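You operate a simulated robot arm through the tools that you are given. There is no shell and no other tool.

You are at the controls of a simulated robot arm. One attempt, no reset.

Task
Push in sill plugs A and B, then clip both waiting covers on.
Fine: following scooter; pad E's cover on seat B, pad F's on A, lapping over B; leave seats C and D; line stopped.

The check looks at the end state, three seconds after you hand in, the way a careful person would. Anything else that was tipped, shoved, dropped, spilled or broken makes it a failure. A push-on lid holds only when it is set on centred and level and pressed home; a screw cap is set on level and turned clockwise until tight.

Robot
A 7-joint arm with a fingered hand, fixed in place. Base frame: the origin is at the foot of the arm, x ahead of it, y to its left, z up. Units: mm, rad, N and s.
With the tool pointing down near the work surface it reaches from about 100 to 440 mm from the base axis. Its first joint turns from -1.204 to 3.002 rad. Payload 3.4 kg.
Tool frame: the origin (TCP) lies between the finger pads and is the grasp point; the fingertips stand 25 mm ahead of it; z points along the fingers, y is the line along which they close. The gripper opens to 88 mm. The gripper's body begins 29 mm behind the TCP. The gripper is a hand of 5 fingers: y runs from the thumb to the fingers, the wrist lies at [-13, -97, -162] in the tool frame, and closing takes about 1.5 s.
Orientation is that of the tool frame in the base frame, as [roll, pitch, yaw] about the fixed x, y, z axes, in that order (R = Rz(yaw) Ry(pitch) Rx(roll)). With the fingers straight down and the wrist toward the robot, the tool's x, y and z point along [0, 1, 0], [1, 0, 0] and [0, 0, -1] of the base frame.

Tools
- The arm moves only by the tool servo_tool. Its argument "deltas" is a list of rows, each a list of 7 numbers: the turn, a rotation vector about the tool's x, y, z in rad, then the shift along the tool's x, y, z in mm, then the opening, from 0 (shut) to 1 (fully open). In form: [[wx, wy, wz, tx, ty, tz, fingers], ...]. A call has 1 to 20 rows; each row shifts and turns the commanded pose from where the row before left it, along the tool's axes as they then stand. Each row takes 0.2 s and may step no farther than 50 mm and 0.15 rad from the row before; otherwise, or with a gripper value out of range, the whole call is refused. A pose out of reach is approached as far as the arm can. The call stops where the force on the tool passes 40 N (or 10 N more than at its start, if that is more) or the arm is blocked; 0.2 s more then pass. The fingers move at their own pace (about 153 mm/s each) and stop on an object; they squeeze with about 27 N. The grip force told is the motor's: it shows also when the fingers shut on nothing. Time passes only in rows, and 0.2 s behind the last, so rows that do not move let the fingers close. The reply holds the time, the measured pose of the TCP, the force on the tool along the base axes, the opening and the grip force, in the units named above and with some noise, with the torque about the TCP (base axes, N m) and any sound that the robot's microphone picked up.
- Cameras (640 x 400 px; columns grow to the right, rows downward): "scene" is fixed at [400.8, -649, 1331.4]; the picture's right is [0.96, -0.27, 0.00], its down [-0.24, -0.84, -0.48] and it looks along [0.13, 0.46, -0.88] (base axes); focal length 301 px, centre (320, 200). "wrist" rides on the gripper at [59, -79, -105] in the tool frame; the picture's right is [-0.73, 0.32, -0.61], its down [-0.62, -0.68, 0.38] and it looks along [-0.29, 0.66, 0.70] (tool axes); focal length 234 px, centre (320, 200). There is no depth. A picture from a camera that has moved, and an enlarged one, comes with that camera's place and axes in the base frame and with its lens.
- grab_frame(camera): a new picture of that camera. The clock stands still meanwhile.
- raise_lower(by): slides the trunk up (or, below 0, down) by that many mm; the arm rides with it, the base frame stays. It gives what a move gives, with no picture.
- set_grasp(shape): the hand has 5 fingers and takes this shape, open, in about a second: jaw (thumb against the fingers, like two jaws); tri (thumb and two fingers); tip (a fingertip pinch); poke (one finger out to press); point (the index stretched); flat (the hand flat); cup (the hand cupped); fist (a fist). The gripper value then closes the fingers along that shape, each until it touches; the sizes above hold for jaw. It gives what a move gives, with no picture.
- close_up(camera, box): a new picture of the part [left, top, right, bottom] of that camera's present view, enlarged. The clock stands still meanwhile.
- job_done(): hands the job in; it is judged then, once.

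Places have to be worked out from the pictures, the camera data and where the tool is seen. Open the gripper and draw the arm clear of the work before you hand the job in, unless the task says otherwise.

The tools are called after "Call:" by a JSON object that holds its "name" and its "arguments". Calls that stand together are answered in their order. servo_tool: Moves the arm, as the interface text tells. Its arguments: {"type":"object","properties":{"deltas":{"type":"array","items":{"type":"array","items":{"type":"number"}}}},"required":["deltas"]} The other tools are called the same way: raise_lower (by) slides the trunk up or down; set_grasp (shape) gives the hand a shape; grab_frame (camera) takes a picture; close_up (camera, box) takes an enlarged picture of a part of a camera's view; job_done () hands the job in.

At the start:

```text
time: 0.0
tcp_pos: [398.9, -374.9, 988.2]
tool_rot: [-3.141, -0.001, 1.573]
contact_force: [-0.3, 0.4, -0.7]
torque: [0.03, 0.0, 0.02]
width: 87.9
gripper_force: 0.2
shape: jaw
trunk travel left (down, up): [-575.0, 365.0]
```

scene: 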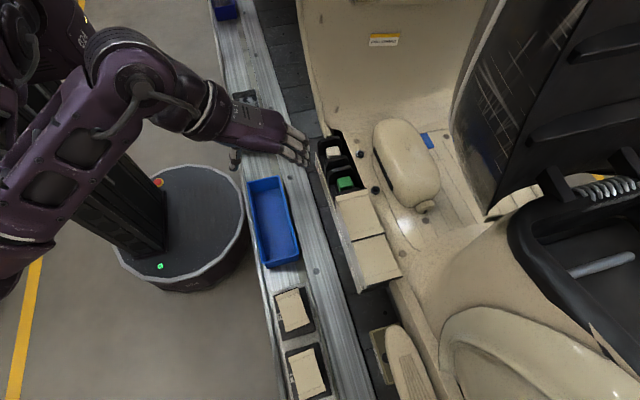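
wrist: 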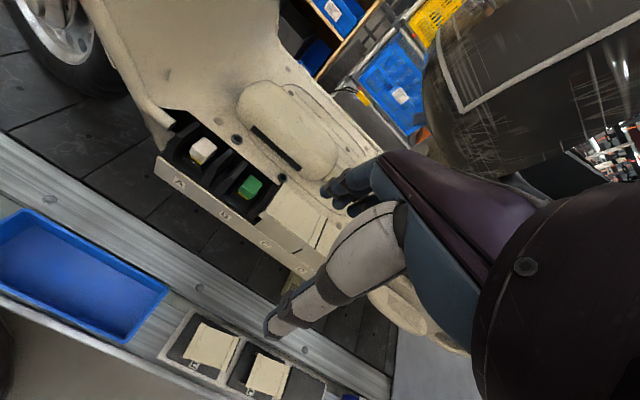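

I'll start by looking closely at the seats, plugs and pads from both cameras before moving anything.

Call:
{"name": "close_up", "arguments": {"camera": "scene", "box": [300, 110, 420, 185]}}

Call:
{"name": "close_up", "arguments": {"camera": "scene", "box": [250, 270, 410, 400]}}

Call:
{"name": "close_up", "arguments": {"camera": "wrist", "box": [140, 90, 360, 290]}}

Call:
{"name": "close_up", "arguments": {"camera": "wrist", "box": [140, 290, 340, 400]}}

```text
5.33 times, centred on (360, 148) of scene
camera zoom: at [400.8, -649.0, 1331.4], right [0.96, -0.27, 0.0], down [-0.24, -0.84, -0.48], along [0.13, 0.46, -0.88], focal length 1606 px, centre (107, 480)
```

zoom: 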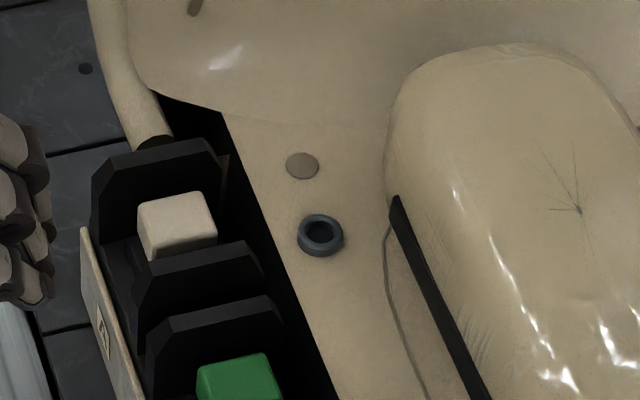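

```text
3.08 times, centred on (330, 335) of scene
camera zoom: at [400.8, -649.0, 1331.4], right [0.96, -0.27, 0.0], down [-0.24, -0.84, -0.48], along [0.13, 0.46, -0.88], focal length 927 px, centre (289, -215)
```

zoom: 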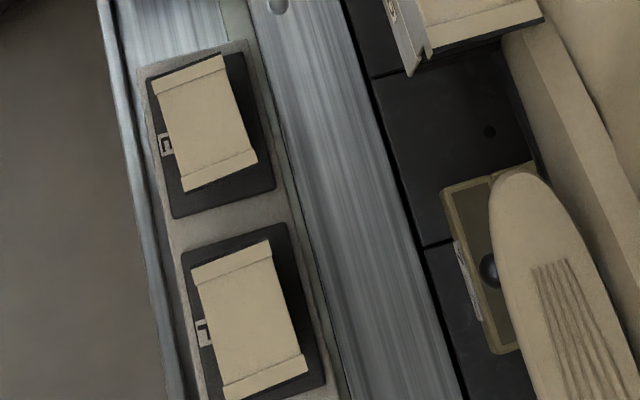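

```text
2.00 times, centred on (250, 190) of wrist
camera zoom: at [319.1, -316.1, 1094.1], right [0.32, -0.73, 0.61], down [-0.68, -0.62, -0.38], along [0.66, -0.29, -0.7], focal length 468 px, centre (460, 220)
```

zoom: 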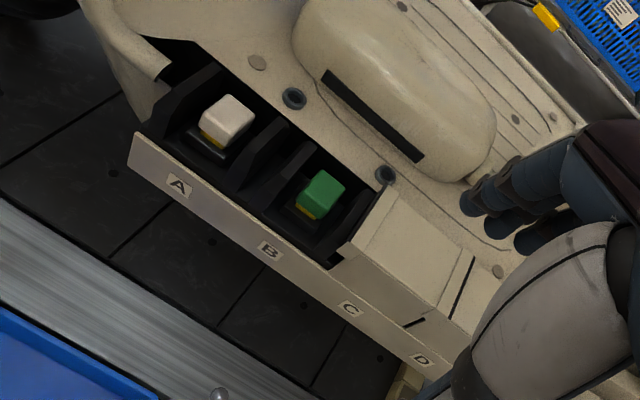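

```text
3.20 times, centred on (240, 345) of wrist
camera zoom: at [319.1, -316.1, 1094.1], right [0.32, -0.73, 0.61], down [-0.68, -0.62, -0.38], along [0.66, -0.29, -0.7], focal length 749 px, centre (576, -264)
```

zoom: 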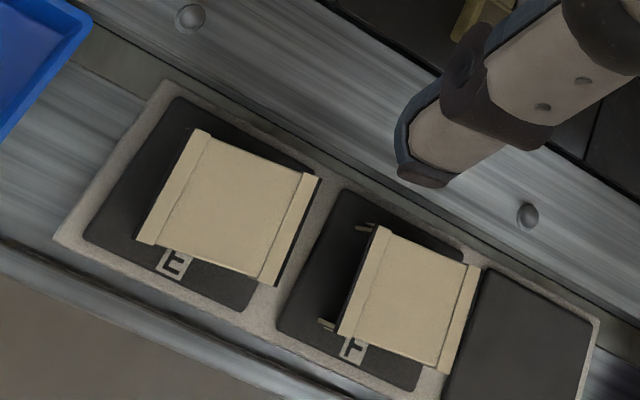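

The plugs (white A, green B) sit raised in their wells on the sill, and pads E and F with covers are on the lower bench rail. I'll zoom tighter for triangulation.

Call:
{"name": "close_up", "arguments": {"camera": "scene", "box": [310, 125, 374, 165]}}

Call:
{"name": "close_up", "arguments": {"camera": "scene", "box": [318, 160, 382, 200]}}

Call:
{"name": "close_up", "arguments": {"camera": "scene", "box": [325, 185, 421, 300]}}

Call:
{"name": "close_up", "arguments": {"camera": "scene", "box": [260, 280, 340, 330]}}

Call:
{"name": "close_up", "arguments": {"camera": "scene", "box": [270, 340, 350, 390]}}

Call:
{"name": "close_up", "arguments": {"camera": "wrist", "box": [210, 120, 306, 180]}}

Call:
{"name": "close_up", "arguments": {"camera": "wrist", "box": [240, 160, 352, 230]}}

Call:
{"name": "close_up", "arguments": {"camera": "wrist", "box": [160, 310, 256, 370]}}

Call:
{"name": "close_up", "arguments": {"camera": "wrist", "box": [220, 330, 316, 390]}}

```text
10.00 times, centred on (342, 145) of scene
camera zoom: at [400.8, -649.0, 1331.4], right [0.96, -0.27, 0.0], down [-0.24, -0.84, -0.48], along [0.13, 0.46, -0.88], focal length 3012 px, centre (100, 750)
```

zoom: 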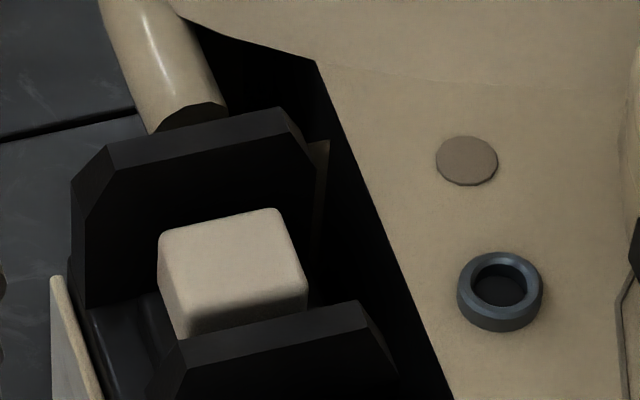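

```text
10.00 times, centred on (350, 180) of scene
camera zoom: at [400.8, -649.0, 1331.4], right [0.96, -0.27, 0.0], down [-0.24, -0.84, -0.48], along [0.13, 0.46, -0.88], focal length 3012 px, centre (20, 400)
```

zoom: 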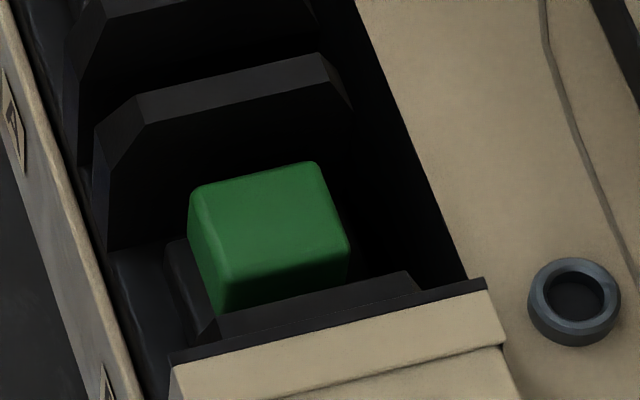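

```text
3.48 times, centred on (373, 242) of scene
camera zoom: at [400.8, -649.0, 1331.4], right [0.96, -0.27, 0.0], down [-0.24, -0.84, -0.48], along [0.13, 0.46, -0.88], focal length 1048 px, centre (136, 52)
```

zoom: 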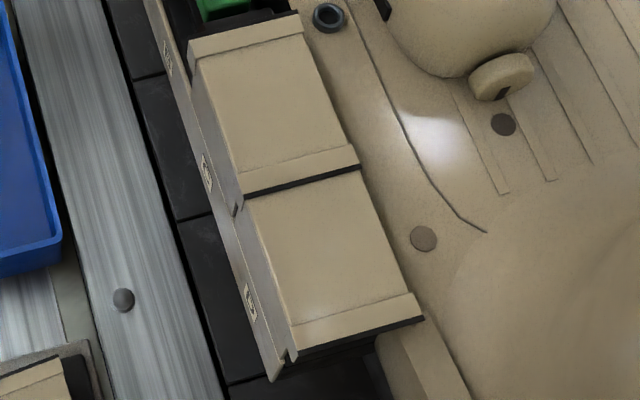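

```text
8.00 times, centred on (300, 305) of scene
camera zoom: at [400.8, -649.0, 1331.4], right [0.96, -0.27, 0.0], down [-0.24, -0.84, -0.48], along [0.13, 0.46, -0.88], focal length 2410 px, centre (480, -640)
```

zoom: 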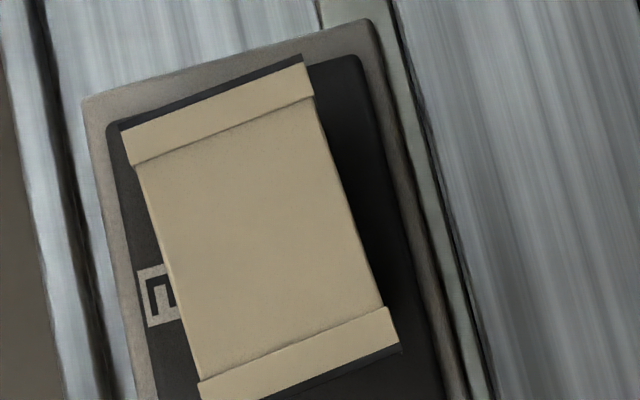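

```text
8.00 times, centred on (310, 365) of scene
camera zoom: at [400.8, -649.0, 1331.4], right [0.96, -0.27, 0.0], down [-0.24, -0.84, -0.48], along [0.13, 0.46, -0.88], focal length 2410 px, centre (400, -1120)
```

zoom: 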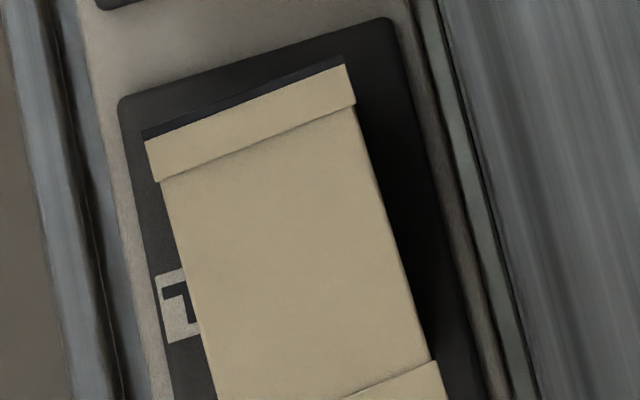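

```text
6.67 times, centred on (258, 150) of wrist
camera zoom: at [319.1, -316.1, 1094.1], right [0.32, -0.73, 0.61], down [-0.68, -0.62, -0.38], along [0.66, -0.29, -0.7], focal length 1561 px, centre (733, 533)
```

zoom: 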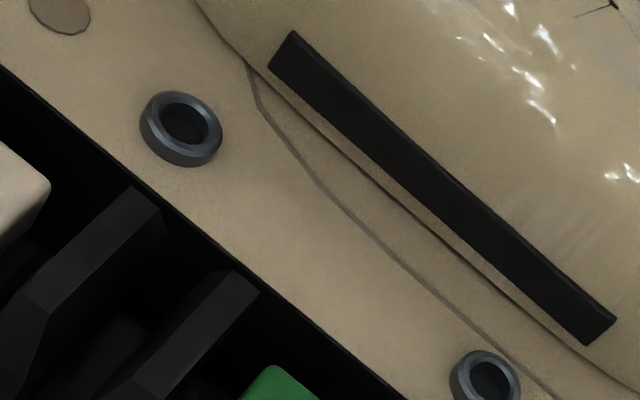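

```text
5.71 times, centred on (296, 195) of wrist
camera zoom: at [319.1, -316.1, 1094.1], right [0.32, -0.73, 0.61], down [-0.68, -0.62, -0.38], along [0.66, -0.29, -0.7], focal length 1338 px, centre (457, 229)
```

zoom: 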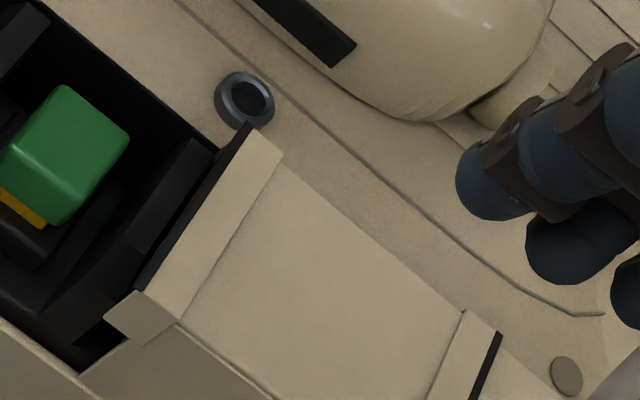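

```text
6.67 times, centred on (208, 340) of wrist
camera zoom: at [319.1, -316.1, 1094.1], right [0.32, -0.73, 0.61], down [-0.68, -0.62, -0.38], along [0.66, -0.29, -0.7], focal length 1561 px, centre (1067, -733)
```

zoom: 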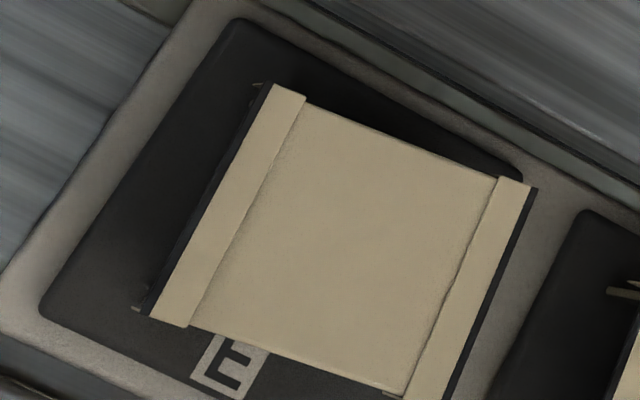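

```text
6.67 times, centred on (268, 360) of wrist
camera zoom: at [319.1, -316.1, 1094.1], right [0.32, -0.73, 0.61], down [-0.68, -0.62, -0.38], along [0.66, -0.29, -0.7], focal length 1561 px, centre (667, -867)
```

zoom: 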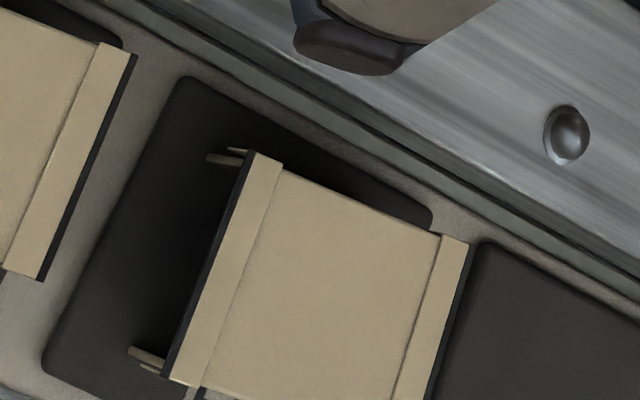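

Triangulating both views: plug A top ≈ (547, -243, 777), plug B ≈ (547, -331, 777), cover C spans y -368 to -467 with its top at z ≈ 789. Cover E centre is ≈ (363, -500, 456), F ≈ (362, -660, 452), both turned 3–5°. I'll check the poke shape first.

Call:
{"name": "set_grasp", "arguments": {"shape": "poke"}}

```text
time: 0.9
tcp_pos: [399.1, -374.9, 988.2]
tool_rot: [3.141, 0.001, 1.573]
contact_force: [0.9, 0.0, -0.5]
torque: [0.01, 0.0, 0.0]
width: 0.0
gripper_force: 0.0
shape: poke
trunk travel left (down, up): [-575.0, 365.0]
```

I'll look at the hand in the poke shape to see where the finger tip lies relative to the TCP.

Call:
{"name": "grab_frame", "arguments": {"camera": "wrist"}}

Call:
{"name": "close_up", "arguments": {"camera": "scene", "box": [190, 80, 350, 180]}}

Call:
{"name": "close_up", "arguments": {"camera": "wrist", "box": [250, 190, 410, 290]}}

```text
taken
camera wrist: at [319.1, -316.1, 1094.1], right [0.32, -0.73, 0.61], down [-0.68, -0.62, -0.38], along [0.66, -0.29, -0.7], focal length 234 px, centre (320, 200)
```

wrist: 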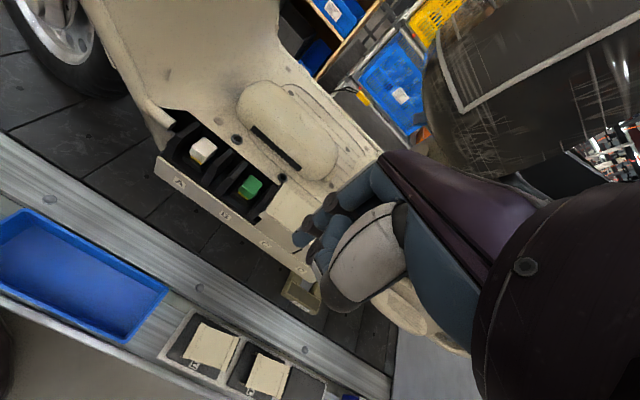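

```text
4.00 times, centred on (270, 130) of scene
camera zoom: at [400.8, -649.0, 1331.4], right [0.96, -0.27, 0.0], down [-0.24, -0.84, -0.48], along [0.13, 0.46, -0.88], focal length 1205 px, centre (520, 480)
```

zoom: 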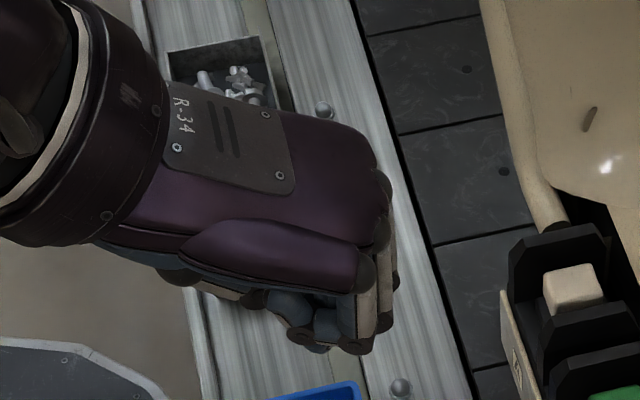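

```text
4.00 times, centred on (330, 240) of wrist
camera zoom: at [319.1, -316.1, 1094.1], right [0.32, -0.73, 0.61], down [-0.68, -0.62, -0.38], along [0.66, -0.29, -0.7], focal length 937 px, centre (280, 40)
```

zoom: 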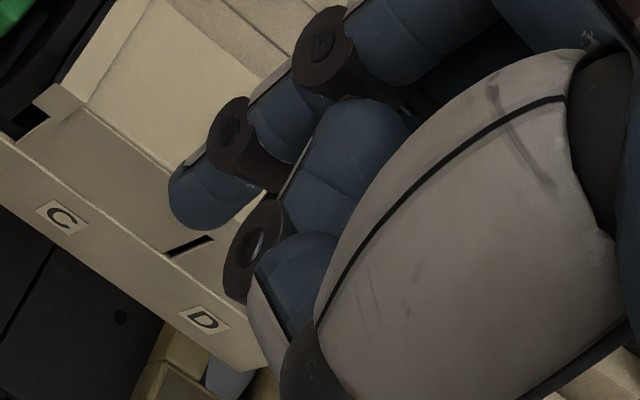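

I want a sharper look at the poke fingertip and how far the curled fingers sit behind it.

Call:
{"name": "close_up", "arguments": {"camera": "scene", "box": [240, 130, 304, 170]}}

Call:
{"name": "close_up", "arguments": {"camera": "wrist", "box": [280, 210, 344, 250]}}

Call:
{"name": "close_up", "arguments": {"camera": "wrist", "box": [150, 110, 310, 210]}}

Call:
{"name": "close_up", "arguments": {"camera": "wrist", "box": [230, 190, 310, 240]}}

```text
10.00 times, centred on (272, 150) of scene
camera zoom: at [400.8, -649.0, 1331.4], right [0.96, -0.27, 0.0], down [-0.24, -0.84, -0.48], along [0.13, 0.46, -0.88], focal length 3012 px, centre (800, 700)
```

zoom: 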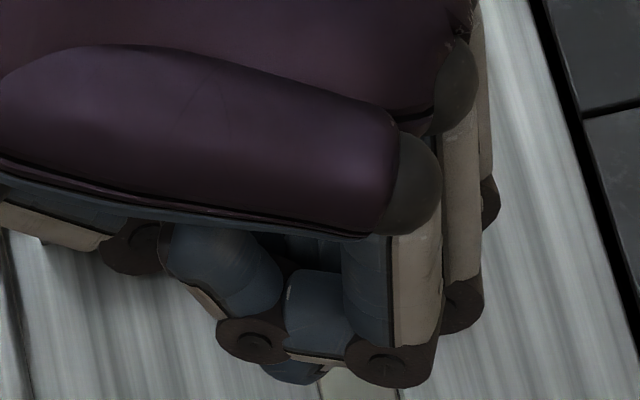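

```text
10.00 times, centred on (312, 230) of wrist
camera zoom: at [319.1, -316.1, 1094.1], right [0.32, -0.73, 0.61], down [-0.68, -0.62, -0.38], along [0.66, -0.29, -0.7], focal length 2342 px, centre (400, -100)
```

zoom: 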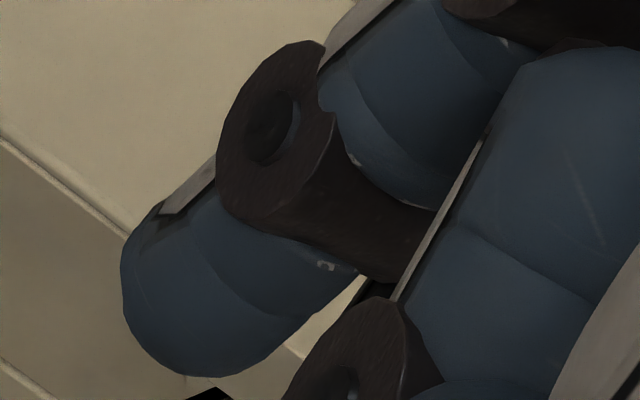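

```text
4.00 times, centred on (230, 160) of wrist
camera zoom: at [319.1, -316.1, 1094.1], right [0.32, -0.73, 0.61], down [-0.68, -0.62, -0.38], along [0.66, -0.29, -0.7], focal length 937 px, centre (680, 360)
```

zoom: 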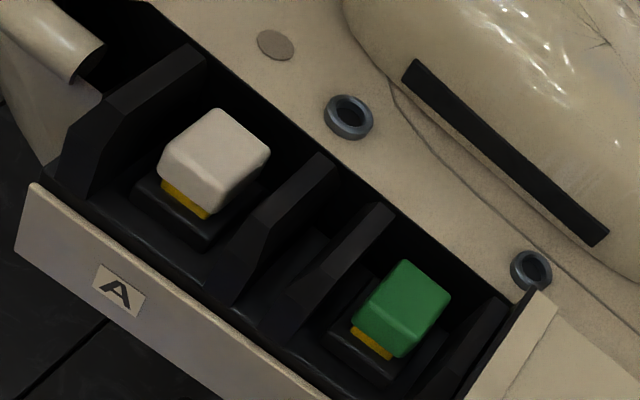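

```text
8.00 times, centred on (270, 215) of wrist
camera zoom: at [319.1, -316.1, 1094.1], right [0.32, -0.73, 0.61], down [-0.68, -0.62, -0.38], along [0.66, -0.29, -0.7], focal length 1873 px, centre (720, 80)
```

zoom: 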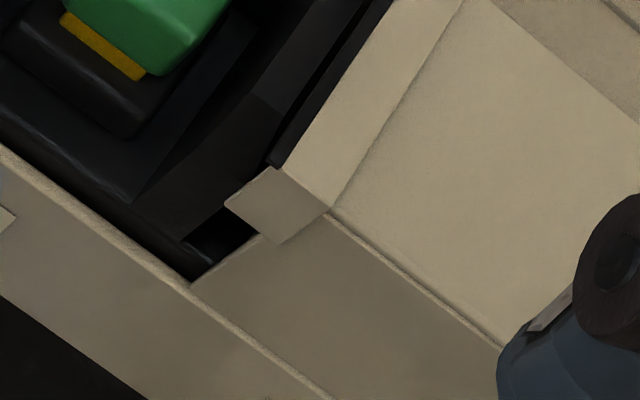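

The index pokes straight down near the TCP axis, with the other fingers curled toward −y and possibly near the divider height. I'll move over plug A, staying high, to test reach and look from close up.

Call:
{"name": "servo_tool", "arguments": {"deltas": [[0, 0, 0, 13, 12, 0, 0], [0, 0, 0, 13, 12, 0, 0], [0, 0, 0, 13, 12, 4, 0], [0, 0, 0, 13, 12, 4, 0], [0, 0, 0, 13, 12, 4, 0], [0, 0, 0, 13, 12, 4, 0], [0, 0, 0, 13, 12, 4, 0], [0, 0, 0, 13, 12, 5, 0], [0, 0, 0, 13, 12, 5, 0], [0, 0, 0, 13, 12, 5, 0]]}}

```text
time: 3.1
tcp_pos: [519.9, -243.0, 954.1]
tool_rot: [-3.141, -0.002, 1.573]
contact_force: [0.1, 0.3, 0.3]
torque: [-0.02, 0.03, 0.01]
width: 0.1
gripper_force: 27.1
shape: jaw
trunk travel left (down, up): [-575.0, 365.0]
```

The reading says the shape went back to jaw (shut) when I passed opening 0; I'll look at the hand now, since it is also useful to see the shut jaw.

Call:
{"name": "grab_frame", "arguments": {"camera": "wrist"}}

Call:
{"name": "close_up", "arguments": {"camera": "scene", "box": [220, 80, 380, 180]}}

```text
taken
camera wrist: at [440.2, -184.1, 1059.7], right [0.32, -0.73, 0.61], down [-0.68, -0.62, -0.38], along [0.66, -0.29, -0.7], focal length 234 px, centre (320, 200)
```

wrist: 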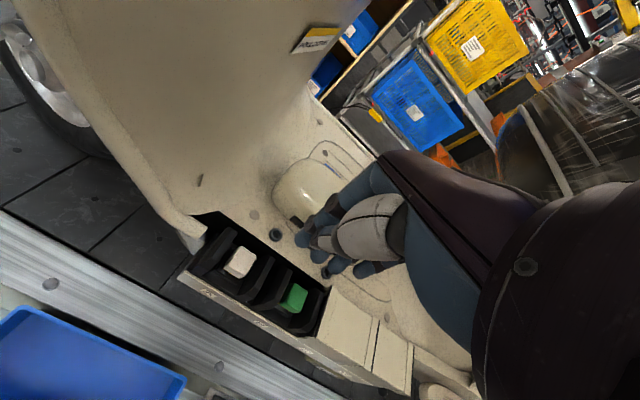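

```text
4.00 times, centred on (300, 130) of scene
camera zoom: at [400.8, -649.0, 1331.4], right [0.96, -0.27, 0.0], down [-0.24, -0.84, -0.48], along [0.13, 0.46, -0.88], focal length 1205 px, centre (400, 480)
```

zoom: 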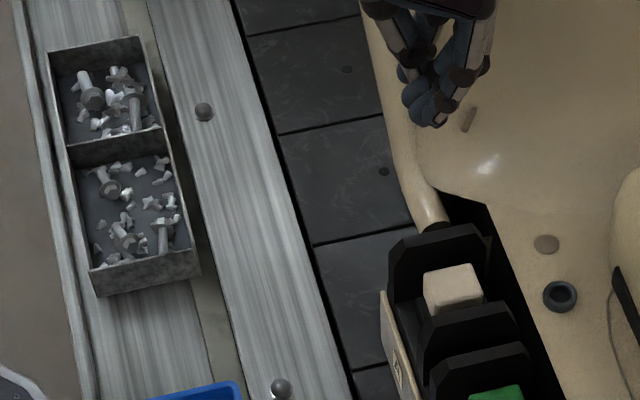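

The arm reaches here. I'll set poke again and hold it with opening 1 to see whether the shape persists.

Call:
{"name": "set_grasp", "arguments": {"shape": "poke"}}

Call:
{"name": "servo_tool", "arguments": {"deltas": [[0, 0, 0, 0, 0, 0, 1]]}}

Call:
{"name": "grab_frame", "arguments": {"camera": "wrist"}}

Call:
{"name": "close_up", "arguments": {"camera": "scene", "box": [290, 60, 370, 110]}}

```text
time: 4.0
tcp_pos: [518.3, -243.4, 955.7]
tool_rot: [-3.141, -0.001, 1.573]
contact_force: [0.3, -0.7, 0.0]
torque: [0.01, 0.04, 0.0]
width: 0.0
gripper_force: 0.1
shape: poke
trunk travel left (down, up): [-575.0, 365.0]
```

```text
time: 4.4
tcp_pos: [518.5, -244.9, 955.1]
tool_rot: [3.141, 0.0, 1.572]
contact_force: [-0.7, -0.1, 0.6]
torque: [0.01, 0.01, 0.02]
width: 0.0
gripper_force: 0.1
shape: poke
trunk travel left (down, up): [-575.0, 365.0]
```

```text
taken
camera wrist: at [439.6, -185.0, 1060.0], right [0.32, -0.73, 0.61], down [-0.68, -0.62, -0.38], along [0.66, -0.29, -0.7], focal length 234 px, centre (320, 200)
```

wrist: 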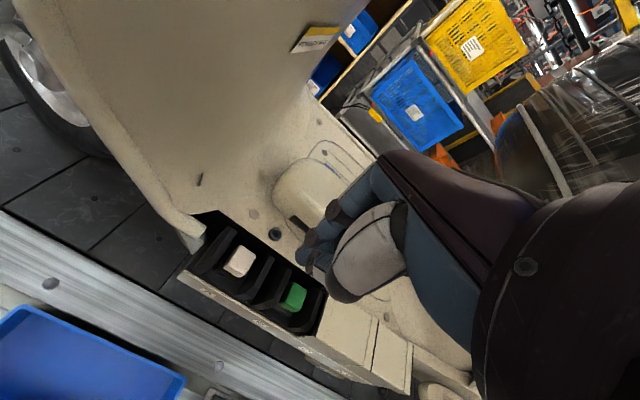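

```text
8.00 times, centred on (330, 85) of scene
camera zoom: at [400.8, -649.0, 1331.4], right [0.96, -0.27, 0.0], down [-0.24, -0.84, -0.48], along [0.13, 0.46, -0.88], focal length 2410 px, centre (240, 1120)
```

zoom: 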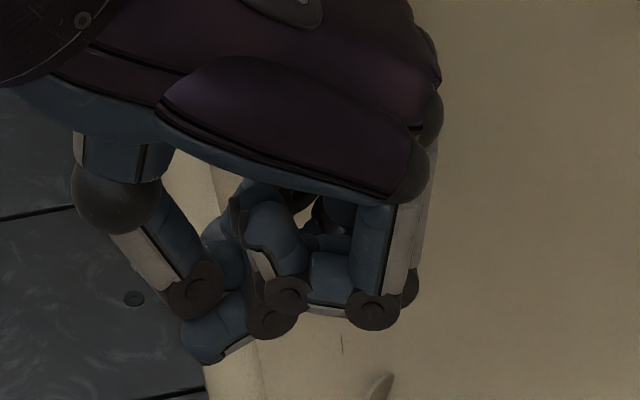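

Poke persists with opening 1. I'll compare with the point shape before choosing a pressing tool.

Call:
{"name": "close_up", "arguments": {"camera": "wrist", "box": [270, 190, 366, 250]}}

Call:
{"name": "close_up", "arguments": {"camera": "scene", "box": [302, 78, 350, 108]}}

Call:
{"name": "set_grasp", "arguments": {"shape": "point"}}

Call:
{"name": "close_up", "arguments": {"camera": "scene", "box": [290, 60, 370, 110]}}

Call:
{"name": "close_up", "arguments": {"camera": "wrist", "box": [250, 170, 410, 270]}}

```text
6.67 times, centred on (318, 220) of wrist
camera zoom: at [439.6, -185.0, 1060.0], right [0.32, -0.73, 0.61], down [-0.68, -0.62, -0.38], along [0.66, -0.29, -0.7], focal length 1561 px, centre (333, 67)
```

zoom: 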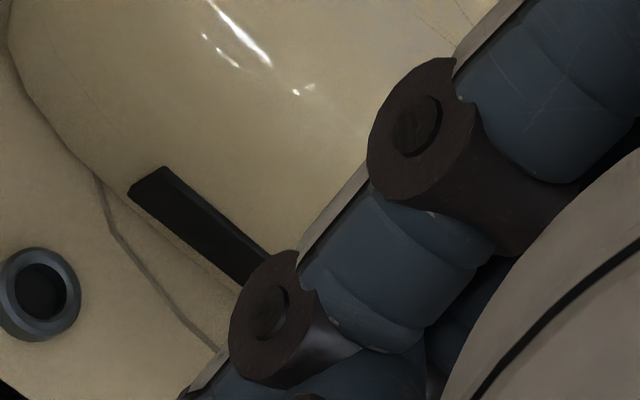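

```text
13.33 times, centred on (326, 93) of scene
camera zoom: at [400.8, -649.0, 1331.4], right [0.96, -0.27, 0.0], down [-0.24, -0.84, -0.48], along [0.13, 0.46, -0.88], focal length 4016 px, centre (240, 1627)
```

zoom: 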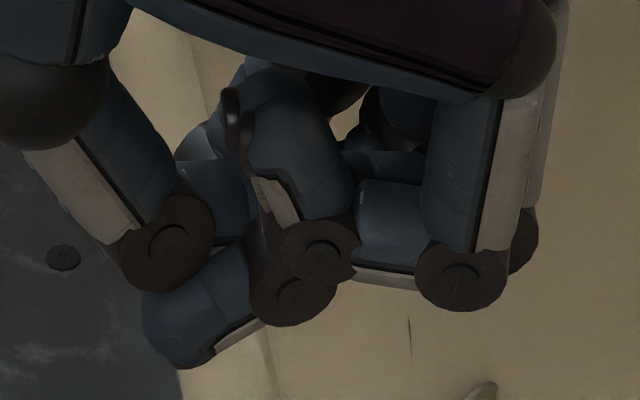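

```text
time: 5.3
tcp_pos: [518.8, -243.6, 954.0]
tool_rot: [-3.141, 0.001, 1.573]
contact_force: [-0.4, -0.2, 1.1]
torque: [0.02, -0.02, 0.0]
width: 0.0
gripper_force: 0.1
shape: point
trunk travel left (down, up): [-575.0, 365.0]
```

```text
8.00 times, centred on (330, 85) of scene
camera zoom: at [400.8, -649.0, 1331.4], right [0.96, -0.27, 0.0], down [-0.24, -0.84, -0.48], along [0.13, 0.46, -0.88], focal length 2410 px, centre (240, 1120)
```

zoom: 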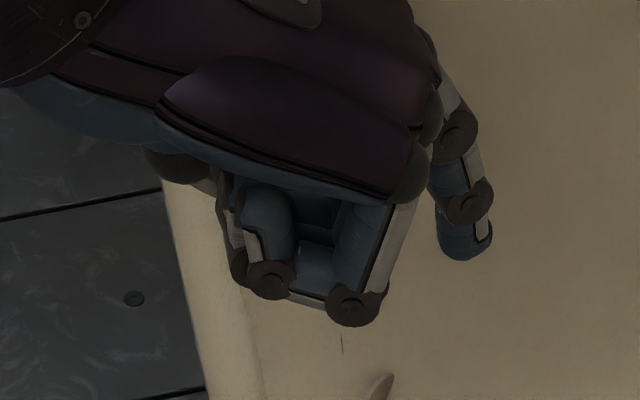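

```text
4.00 times, centred on (330, 220) of wrist
camera zoom: at [439.5, -184.9, 1060.0], right [0.32, -0.73, 0.61], down [-0.68, -0.62, -0.38], along [0.66, -0.29, -0.7], focal length 937 px, centre (280, 120)
```

zoom: 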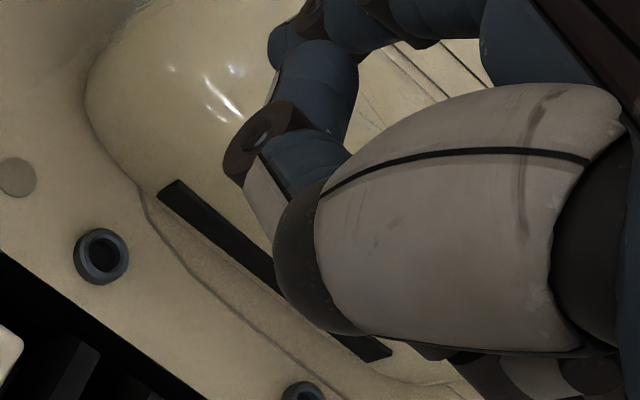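

Point leaves the index off-axis, so poke (contact patch near the TCP axis, about 26 mm ahead) is the better press tool. I'll set poke, move over plug A and lower the trunk to hover.

Call:
{"name": "set_grasp", "arguments": {"shape": "poke"}}

Call:
{"name": "servo_tool", "arguments": {"deltas": [[0, 0, 0, 0, 8, 0, 1], [0, 0, 0, 0, 8, 0, 1], [0, 0, 0, 0, 8, 0, 1], [0, 0, 0, -1, 7, 0, 1]]}}

Call:
{"name": "raise_lower", "arguments": {"by": -100}}

Call:
{"name": "grab_frame", "arguments": {"camera": "wrist"}}

Call:
{"name": "close_up", "arguments": {"camera": "scene", "box": [300, 100, 380, 150]}}

```text
time: 6.2
tcp_pos: [518.5, -243.0, 954.3]
tool_rot: [-3.141, 0.0, 1.574]
contact_force: [0.7, 0.0, 0.0]
torque: [0.04, 0.02, 0.02]
width: 0.2
gripper_force: 0.0
shape: poke
trunk travel left (down, up): [-575.0, 365.0]
```

```text
time: 7.2
tcp_pos: [549.2, -244.8, 952.9]
tool_rot: [3.141, 0.0, 1.571]
contact_force: [-0.2, -1.0, 0.5]
torque: [-0.01, -0.04, -0.01]
width: 0.0
gripper_force: 0.1
shape: poke
trunk travel left (down, up): [-575.0, 365.0]
```

```text
time: 8.5
tcp_pos: [549.2, -245.8, 853.7]
tool_rot: [-3.142, 0.0, 1.572]
contact_force: [0.1, 0.1, -0.9]
torque: [0.01, 0.01, -0.01]
width: 0.0
gripper_force: 0.0
shape: poke
trunk travel left (down, up): [-475.0, 465.0]
```

```text
taken
camera wrist: at [469.6, -187.0, 959.0], right [0.32, -0.73, 0.61], down [-0.68, -0.62, -0.38], along [0.66, -0.29, -0.7], focal length 234 px, centre (320, 200)
```

wrist: 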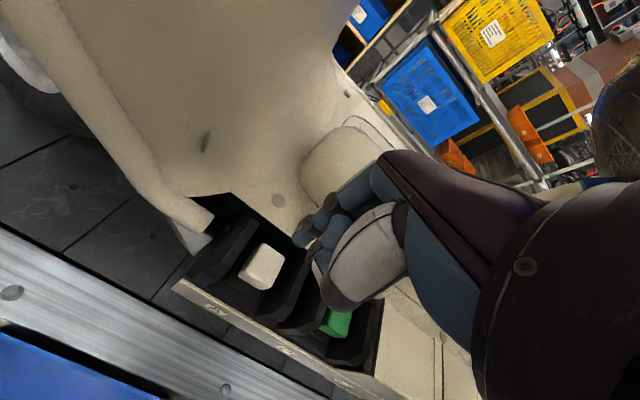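

```text
8.00 times, centred on (340, 125) of scene
camera zoom: at [400.8, -649.0, 1331.4], right [0.96, -0.27, 0.0], down [-0.24, -0.84, -0.48], along [0.13, 0.46, -0.88], focal length 2410 px, centre (160, 800)
```

zoom: 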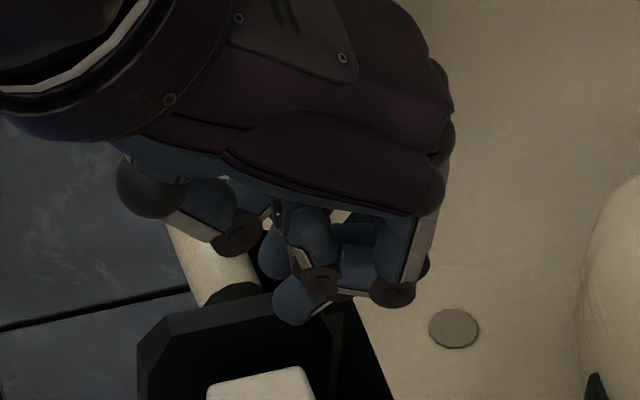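

Hovering about 50 mm above plug A. I'll refine plug A's centre and the fingertip position with close-ups.

Call:
{"name": "close_up", "arguments": {"camera": "wrist", "box": [200, 210, 328, 290]}}

Call:
{"name": "close_up", "arguments": {"camera": "wrist", "box": [270, 180, 366, 240]}}

Call:
{"name": "close_up", "arguments": {"camera": "scene", "box": [320, 120, 368, 150]}}

```text
5.00 times, centred on (264, 250) of wrist
camera zoom: at [469.6, -187.0, 959.0], right [0.32, -0.73, 0.61], down [-0.68, -0.62, -0.38], along [0.66, -0.29, -0.7], focal length 1171 px, centre (600, -50)
```

zoom: 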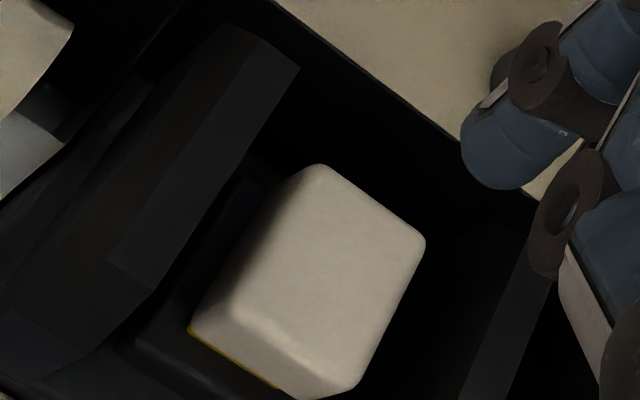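

```text
6.67 times, centred on (318, 210) of wrist
camera zoom: at [469.6, -187.0, 959.0], right [0.32, -0.73, 0.61], down [-0.68, -0.62, -0.38], along [0.66, -0.29, -0.7], focal length 1561 px, centre (333, 133)
```

zoom: 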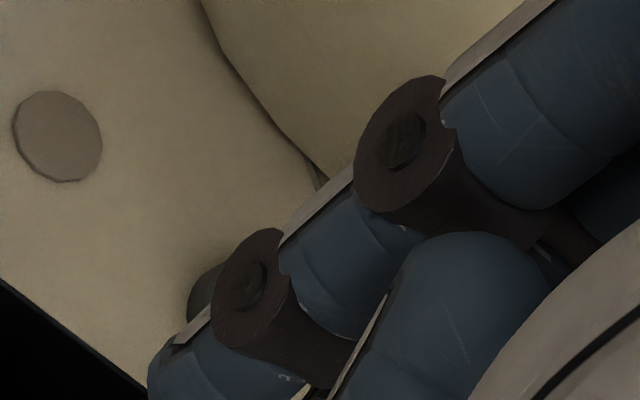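

```text
13.33 times, centred on (344, 135) of scene
camera zoom: at [400.8, -649.0, 1331.4], right [0.96, -0.27, 0.0], down [-0.24, -0.84, -0.48], along [0.13, 0.46, -0.88], focal length 4016 px, centre (0, 1067)
```

zoom: 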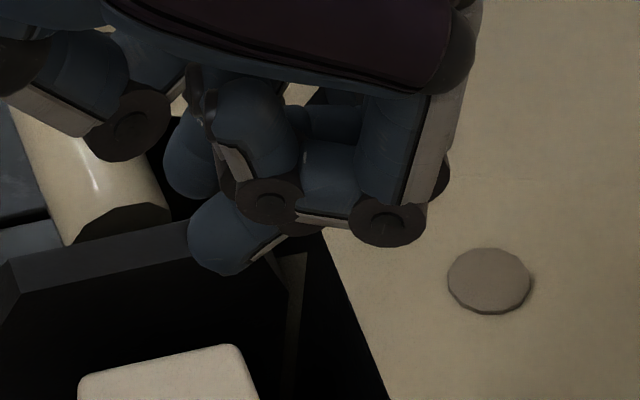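

Plug A's centre comes out at (546, -243) and the poke patch is right above it. I'll descend 42 mm, then press slowly.

Call:
{"name": "servo_tool", "arguments": {"deltas": [[0, 0, 0, 0, 0, 6, 1], [0, 0, 0, 0, 0, 6, 1], [0, 0, 0, 0, 0, 6, 1], [0, 0, 0, 0, 0, 6, 1], [0, 0, 0, 0, 0, 6, 1], [0, 0, 0, 0, 0, 6, 1], [0, 0, 0, 0, 0, 6, 1]]}}

Call:
{"name": "grab_frame", "arguments": {"camera": "wrist"}}

Call:
{"name": "close_up", "arguments": {"camera": "scene", "box": [308, 125, 372, 165]}}

```text
time: 10.1
tcp_pos: [548.0, -246.5, 811.6]
tool_rot: [-3.141, 0.0, 1.572]
contact_force: [-0.8, -0.2, -0.4]
torque: [-0.02, -0.01, -0.03]
width: 0.0
gripper_force: 0.1
shape: poke
trunk travel left (down, up): [-475.0, 465.0]
```

```text
taken
camera wrist: at [469.8, -187.2, 916.9], right [0.32, -0.73, 0.61], down [-0.68, -0.62, -0.38], along [0.66, -0.29, -0.7], focal length 234 px, centre (320, 200)
```

wrist: 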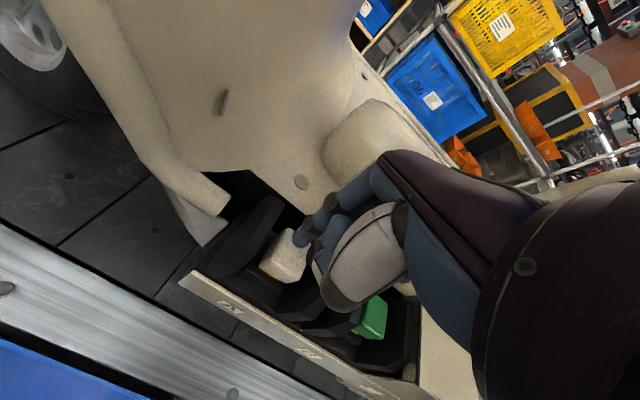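

```text
10.00 times, centred on (340, 145) of scene
camera zoom: at [400.8, -649.0, 1331.4], right [0.96, -0.27, 0.0], down [-0.24, -0.84, -0.48], along [0.13, 0.46, -0.88], focal length 3012 px, centre (120, 750)
```

zoom: 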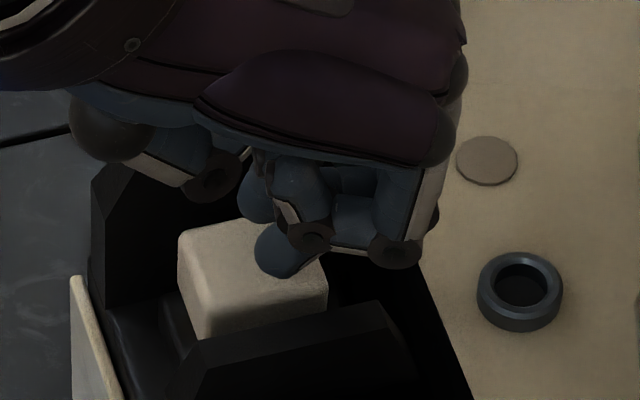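

The settled fingertip reaches further (about 35 mm ahead of the TCP) and looks ~5 mm off toward +x of the plug centre. I'll lift 5 mm, shift by (-5, +3) mm and look again before pressing.

Call:
{"name": "servo_tool", "arguments": {"deltas": [[0, 0, 0, 0, 0, -5, 1], [0, 0, 0, 3, -5, 0, 1], [0, 0, 0, 0, 0, 0, 1]]}}

Call:
{"name": "close_up", "arguments": {"camera": "wrist", "box": [240, 190, 352, 260]}}

Call:
{"name": "close_up", "arguments": {"camera": "scene", "box": [320, 135, 368, 165]}}

```text
time: 10.9
tcp_pos: [544.5, -241.9, 816.2]
tool_rot: [3.141, -0.001, 1.571]
contact_force: [0.7, -0.7, 0.7]
torque: [0.02, -0.03, -0.02]
width: 0.2
gripper_force: 0.0
shape: poke
trunk travel left (down, up): [-475.0, 465.0]
```

```text
5.71 times, centred on (296, 225) of wrist
camera zoom: at [464.9, -183.7, 921.4], right [0.32, -0.73, 0.61], down [-0.68, -0.62, -0.38], along [0.66, -0.29, -0.7], focal length 1338 px, centre (457, 57)
```

zoom: 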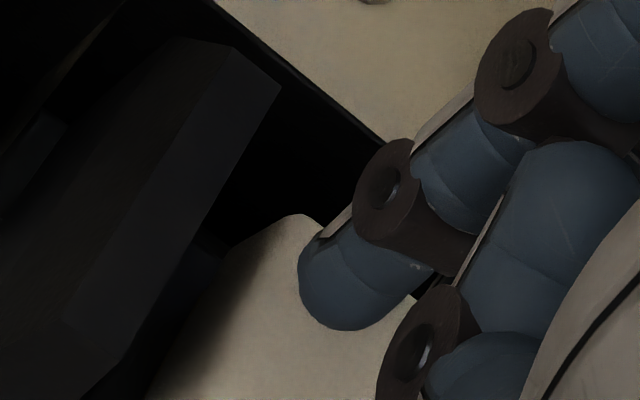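

```text
13.33 times, centred on (344, 150) of scene
camera zoom: at [400.8, -649.0, 1331.4], right [0.96, -0.27, 0.0], down [-0.24, -0.84, -0.48], along [0.13, 0.46, -0.88], focal length 4016 px, centre (0, 867)
```

zoom: 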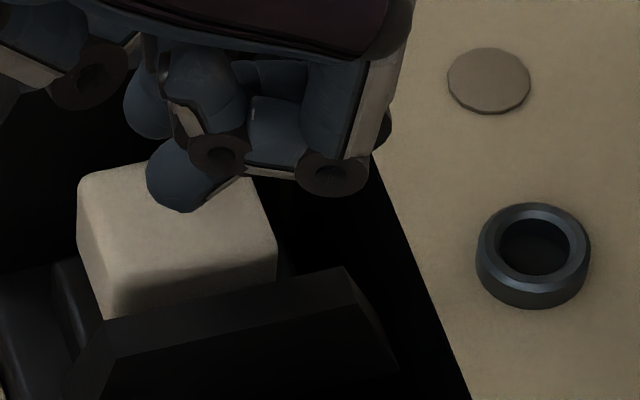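

The tip is now over the middle of plug A. I'll press down in 2 mm steps and watch the force.

Call:
{"name": "servo_tool", "arguments": {"deltas": [[0, 0, 0, 0, 0, 2, 1], [0, 0, 0, 0, 0, 2, 1], [0, 0, 0, 0, 0, 2, 1], [0, 0, 0, 0, 0, 2, 1], [0, 0, 0, 0, 0, 2, 1]]}}

```text
time: 12.1
tcp_pos: [543.1, -241.7, 806.7]
tool_rot: [3.141, 0.002, 1.571]
contact_force: [0.2, 0.0, 0.2]
torque: [-0.01, -0.03, 0.01]
width: 0.0
gripper_force: 0.0
shape: poke
trunk travel left (down, up): [-475.0, 465.0]
```

No contact yet at TCP z = 806.7; continuing down in 2 mm steps.

Call:
{"name": "servo_tool", "arguments": {"deltas": [[0, 0, 0, 0, 0, 2, 1], [0, 0, 0, 0, 0, 2, 1], [0, 0, 0, 0, 0, 2, 1], [0, 0, 0, 0, 0, 2, 1]]}}

Call:
{"name": "close_up", "arguments": {"camera": "scene", "box": [320, 135, 368, 165]}}

Call:
{"name": "close_up", "arguments": {"camera": "wrist", "box": [240, 190, 352, 260]}}

```text
time: 13.1
tcp_pos: [543.6, -242.1, 798.7]
tool_rot: [3.141, 0.0, 1.572]
contact_force: [0.8, 1.3, 5.1]
torque: [-0.09, -0.02, -0.04]
width: 0.2
gripper_force: 0.0
shape: poke
trunk travel left (down, up): [-475.0, 465.0]
```

```text
13.33 times, centred on (344, 150) of scene
camera zoom: at [400.8, -649.0, 1331.4], right [0.96, -0.27, 0.0], down [-0.24, -0.84, -0.48], along [0.13, 0.46, -0.88], focal length 4016 px, centre (0, 867)
```

zoom: 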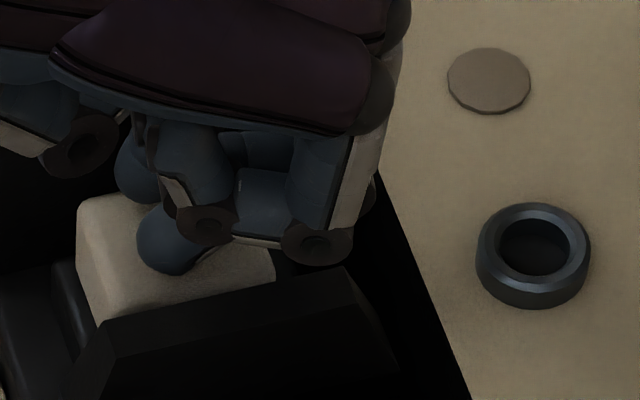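

```text
5.71 times, centred on (296, 225) of wrist
camera zoom: at [463.7, -183.6, 903.9], right [0.32, -0.73, 0.61], down [-0.68, -0.62, -0.38], along [0.66, -0.29, -0.7], focal length 1338 px, centre (457, 57)
```

zoom: 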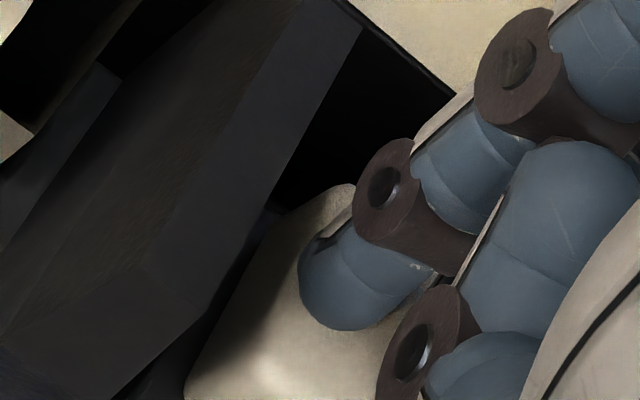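

Light contact (5 N) and the plug is moving down. I'll keep pressing in small steps until the force rises to a stop.

Call:
{"name": "servo_tool", "arguments": {"deltas": [[0, 0, 0, 0, 0, 1.5, 1], [0, 0, 0, 0, 0, 1.5, 1], [0, 0, 0, 0, 0, 1.5, 1], [0, 0, 0, 0, 0, 1.5, 1]]}}

Call:
{"name": "close_up", "arguments": {"camera": "scene", "box": [320, 135, 368, 165]}}

Call:
{"name": "close_up", "arguments": {"camera": "wrist", "box": [240, 190, 352, 260]}}

```text
time: 14.1
tcp_pos: [543.6, -242.2, 797.1]
tool_rot: [3.134, 0.002, 1.574]
contact_force: [5.1, -1.4, 24.2]
torque: [-0.29, -0.09, 0.07]
width: 0.0
gripper_force: 0.0
shape: poke
trunk travel left (down, up): [-475.0, 465.0]
```

```text
13.33 times, centred on (344, 150) of scene
camera zoom: at [400.8, -649.0, 1331.4], right [0.96, -0.27, 0.0], down [-0.24, -0.84, -0.48], along [0.13, 0.46, -0.88], focal length 4016 px, centre (0, 867)
```

zoom: 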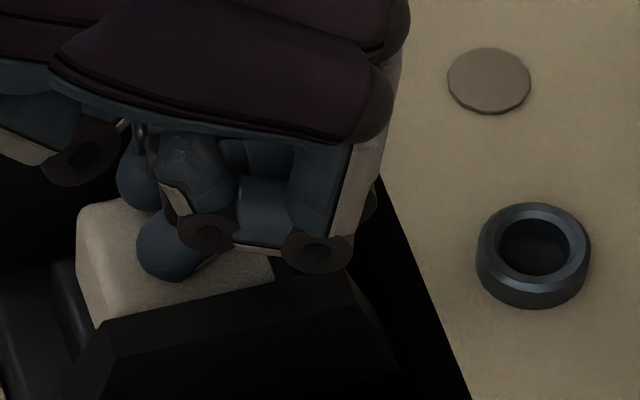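

```text
5.71 times, centred on (296, 225) of wrist
camera zoom: at [463.5, -183.3, 901.0], right [0.32, -0.72, 0.61], down [-0.68, -0.62, -0.39], along [0.66, -0.29, -0.69], focal length 1338 px, centre (457, 57)
```

zoom: 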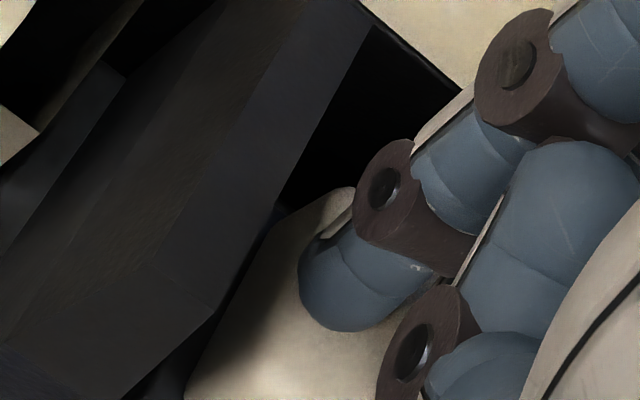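

Force rose to 24 N with the torque hinting that the contact is partly at y ≈ -252 (curled fingers possibly on the divider). I'll back off and check how far the plug went.

Call:
{"name": "servo_tool", "arguments": {"deltas": [[0, 0, 0, 0, 0, -8, 1], [0, 0, 0, 0, 0, -12, 1], [0, 0, 0, 0, -20, -15, 1], [0, 0, 0, 0, -20, -15, 1], [0, 0, 0, 0, 0, 0, 1]]}}

Call:
{"name": "close_up", "arguments": {"camera": "wrist", "box": [200, 150, 360, 250]}}

Call:
{"name": "close_up", "arguments": {"camera": "scene", "box": [310, 125, 374, 165]}}

```text
time: 15.3
tcp_pos: [503.5, -242.4, 843.4]
tool_rot: [-3.14, -0.001, 1.572]
contact_force: [0.1, 0.2, -0.5]
torque: [0.02, -0.01, -0.03]
width: 0.0
gripper_force: 0.2
shape: poke
trunk travel left (down, up): [-475.0, 465.0]
```

```text
4.00 times, centred on (280, 200) of wrist
camera zoom: at [424.9, -183.4, 948.8], right [0.32, -0.73, 0.61], down [-0.68, -0.62, -0.38], along [0.66, -0.29, -0.7], focal length 937 px, centre (480, 200)
```

zoom: 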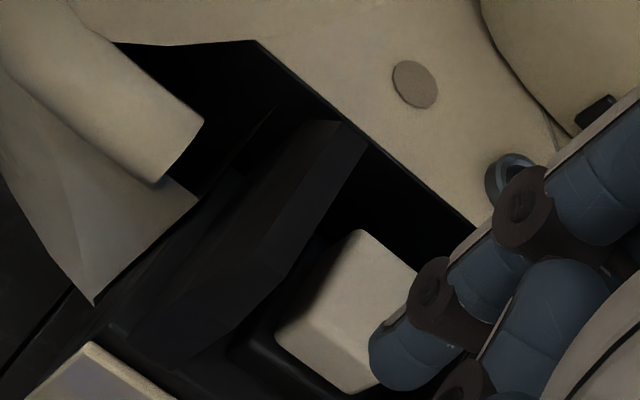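

```text
10.00 times, centred on (342, 145) of scene
camera zoom: at [400.8, -649.0, 1331.4], right [0.96, -0.27, 0.0], down [-0.24, -0.84, -0.48], along [0.13, 0.46, -0.88], focal length 3012 px, centre (100, 750)
```

zoom: 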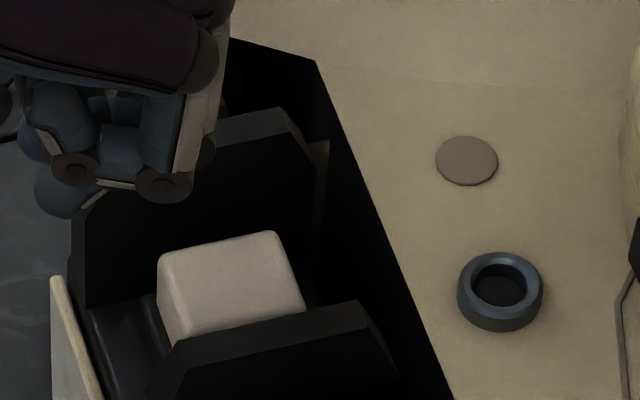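

Plug A has dropped about 12 mm and no yellow shows from here. I'll zoom to check whether it is fully seated.

Call:
{"name": "close_up", "arguments": {"camera": "wrist", "box": [250, 205, 314, 245]}}

Call:
{"name": "close_up", "arguments": {"camera": "scene", "box": [322, 145, 346, 160]}}

```text
10.00 times, centred on (282, 225) of wrist
camera zoom: at [424.9, -183.4, 948.8], right [0.32, -0.73, 0.61], down [-0.68, -0.62, -0.38], along [0.66, -0.29, -0.7], focal length 2342 px, centre (700, -50)
```

zoom: 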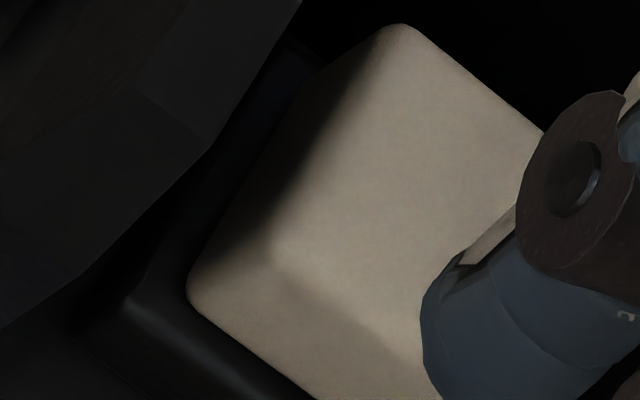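

```text
16.00 times, centred on (334, 152) of scene
camera zoom: at [400.8, -649.0, 1331.4], right [0.96, -0.27, 0.0], down [-0.24, -0.84, -0.48], along [0.13, 0.46, -0.88], focal length 4819 px, centre (96, 960)
```

zoom: 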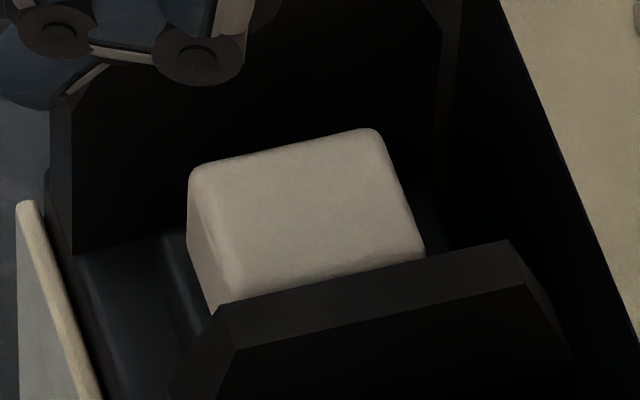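

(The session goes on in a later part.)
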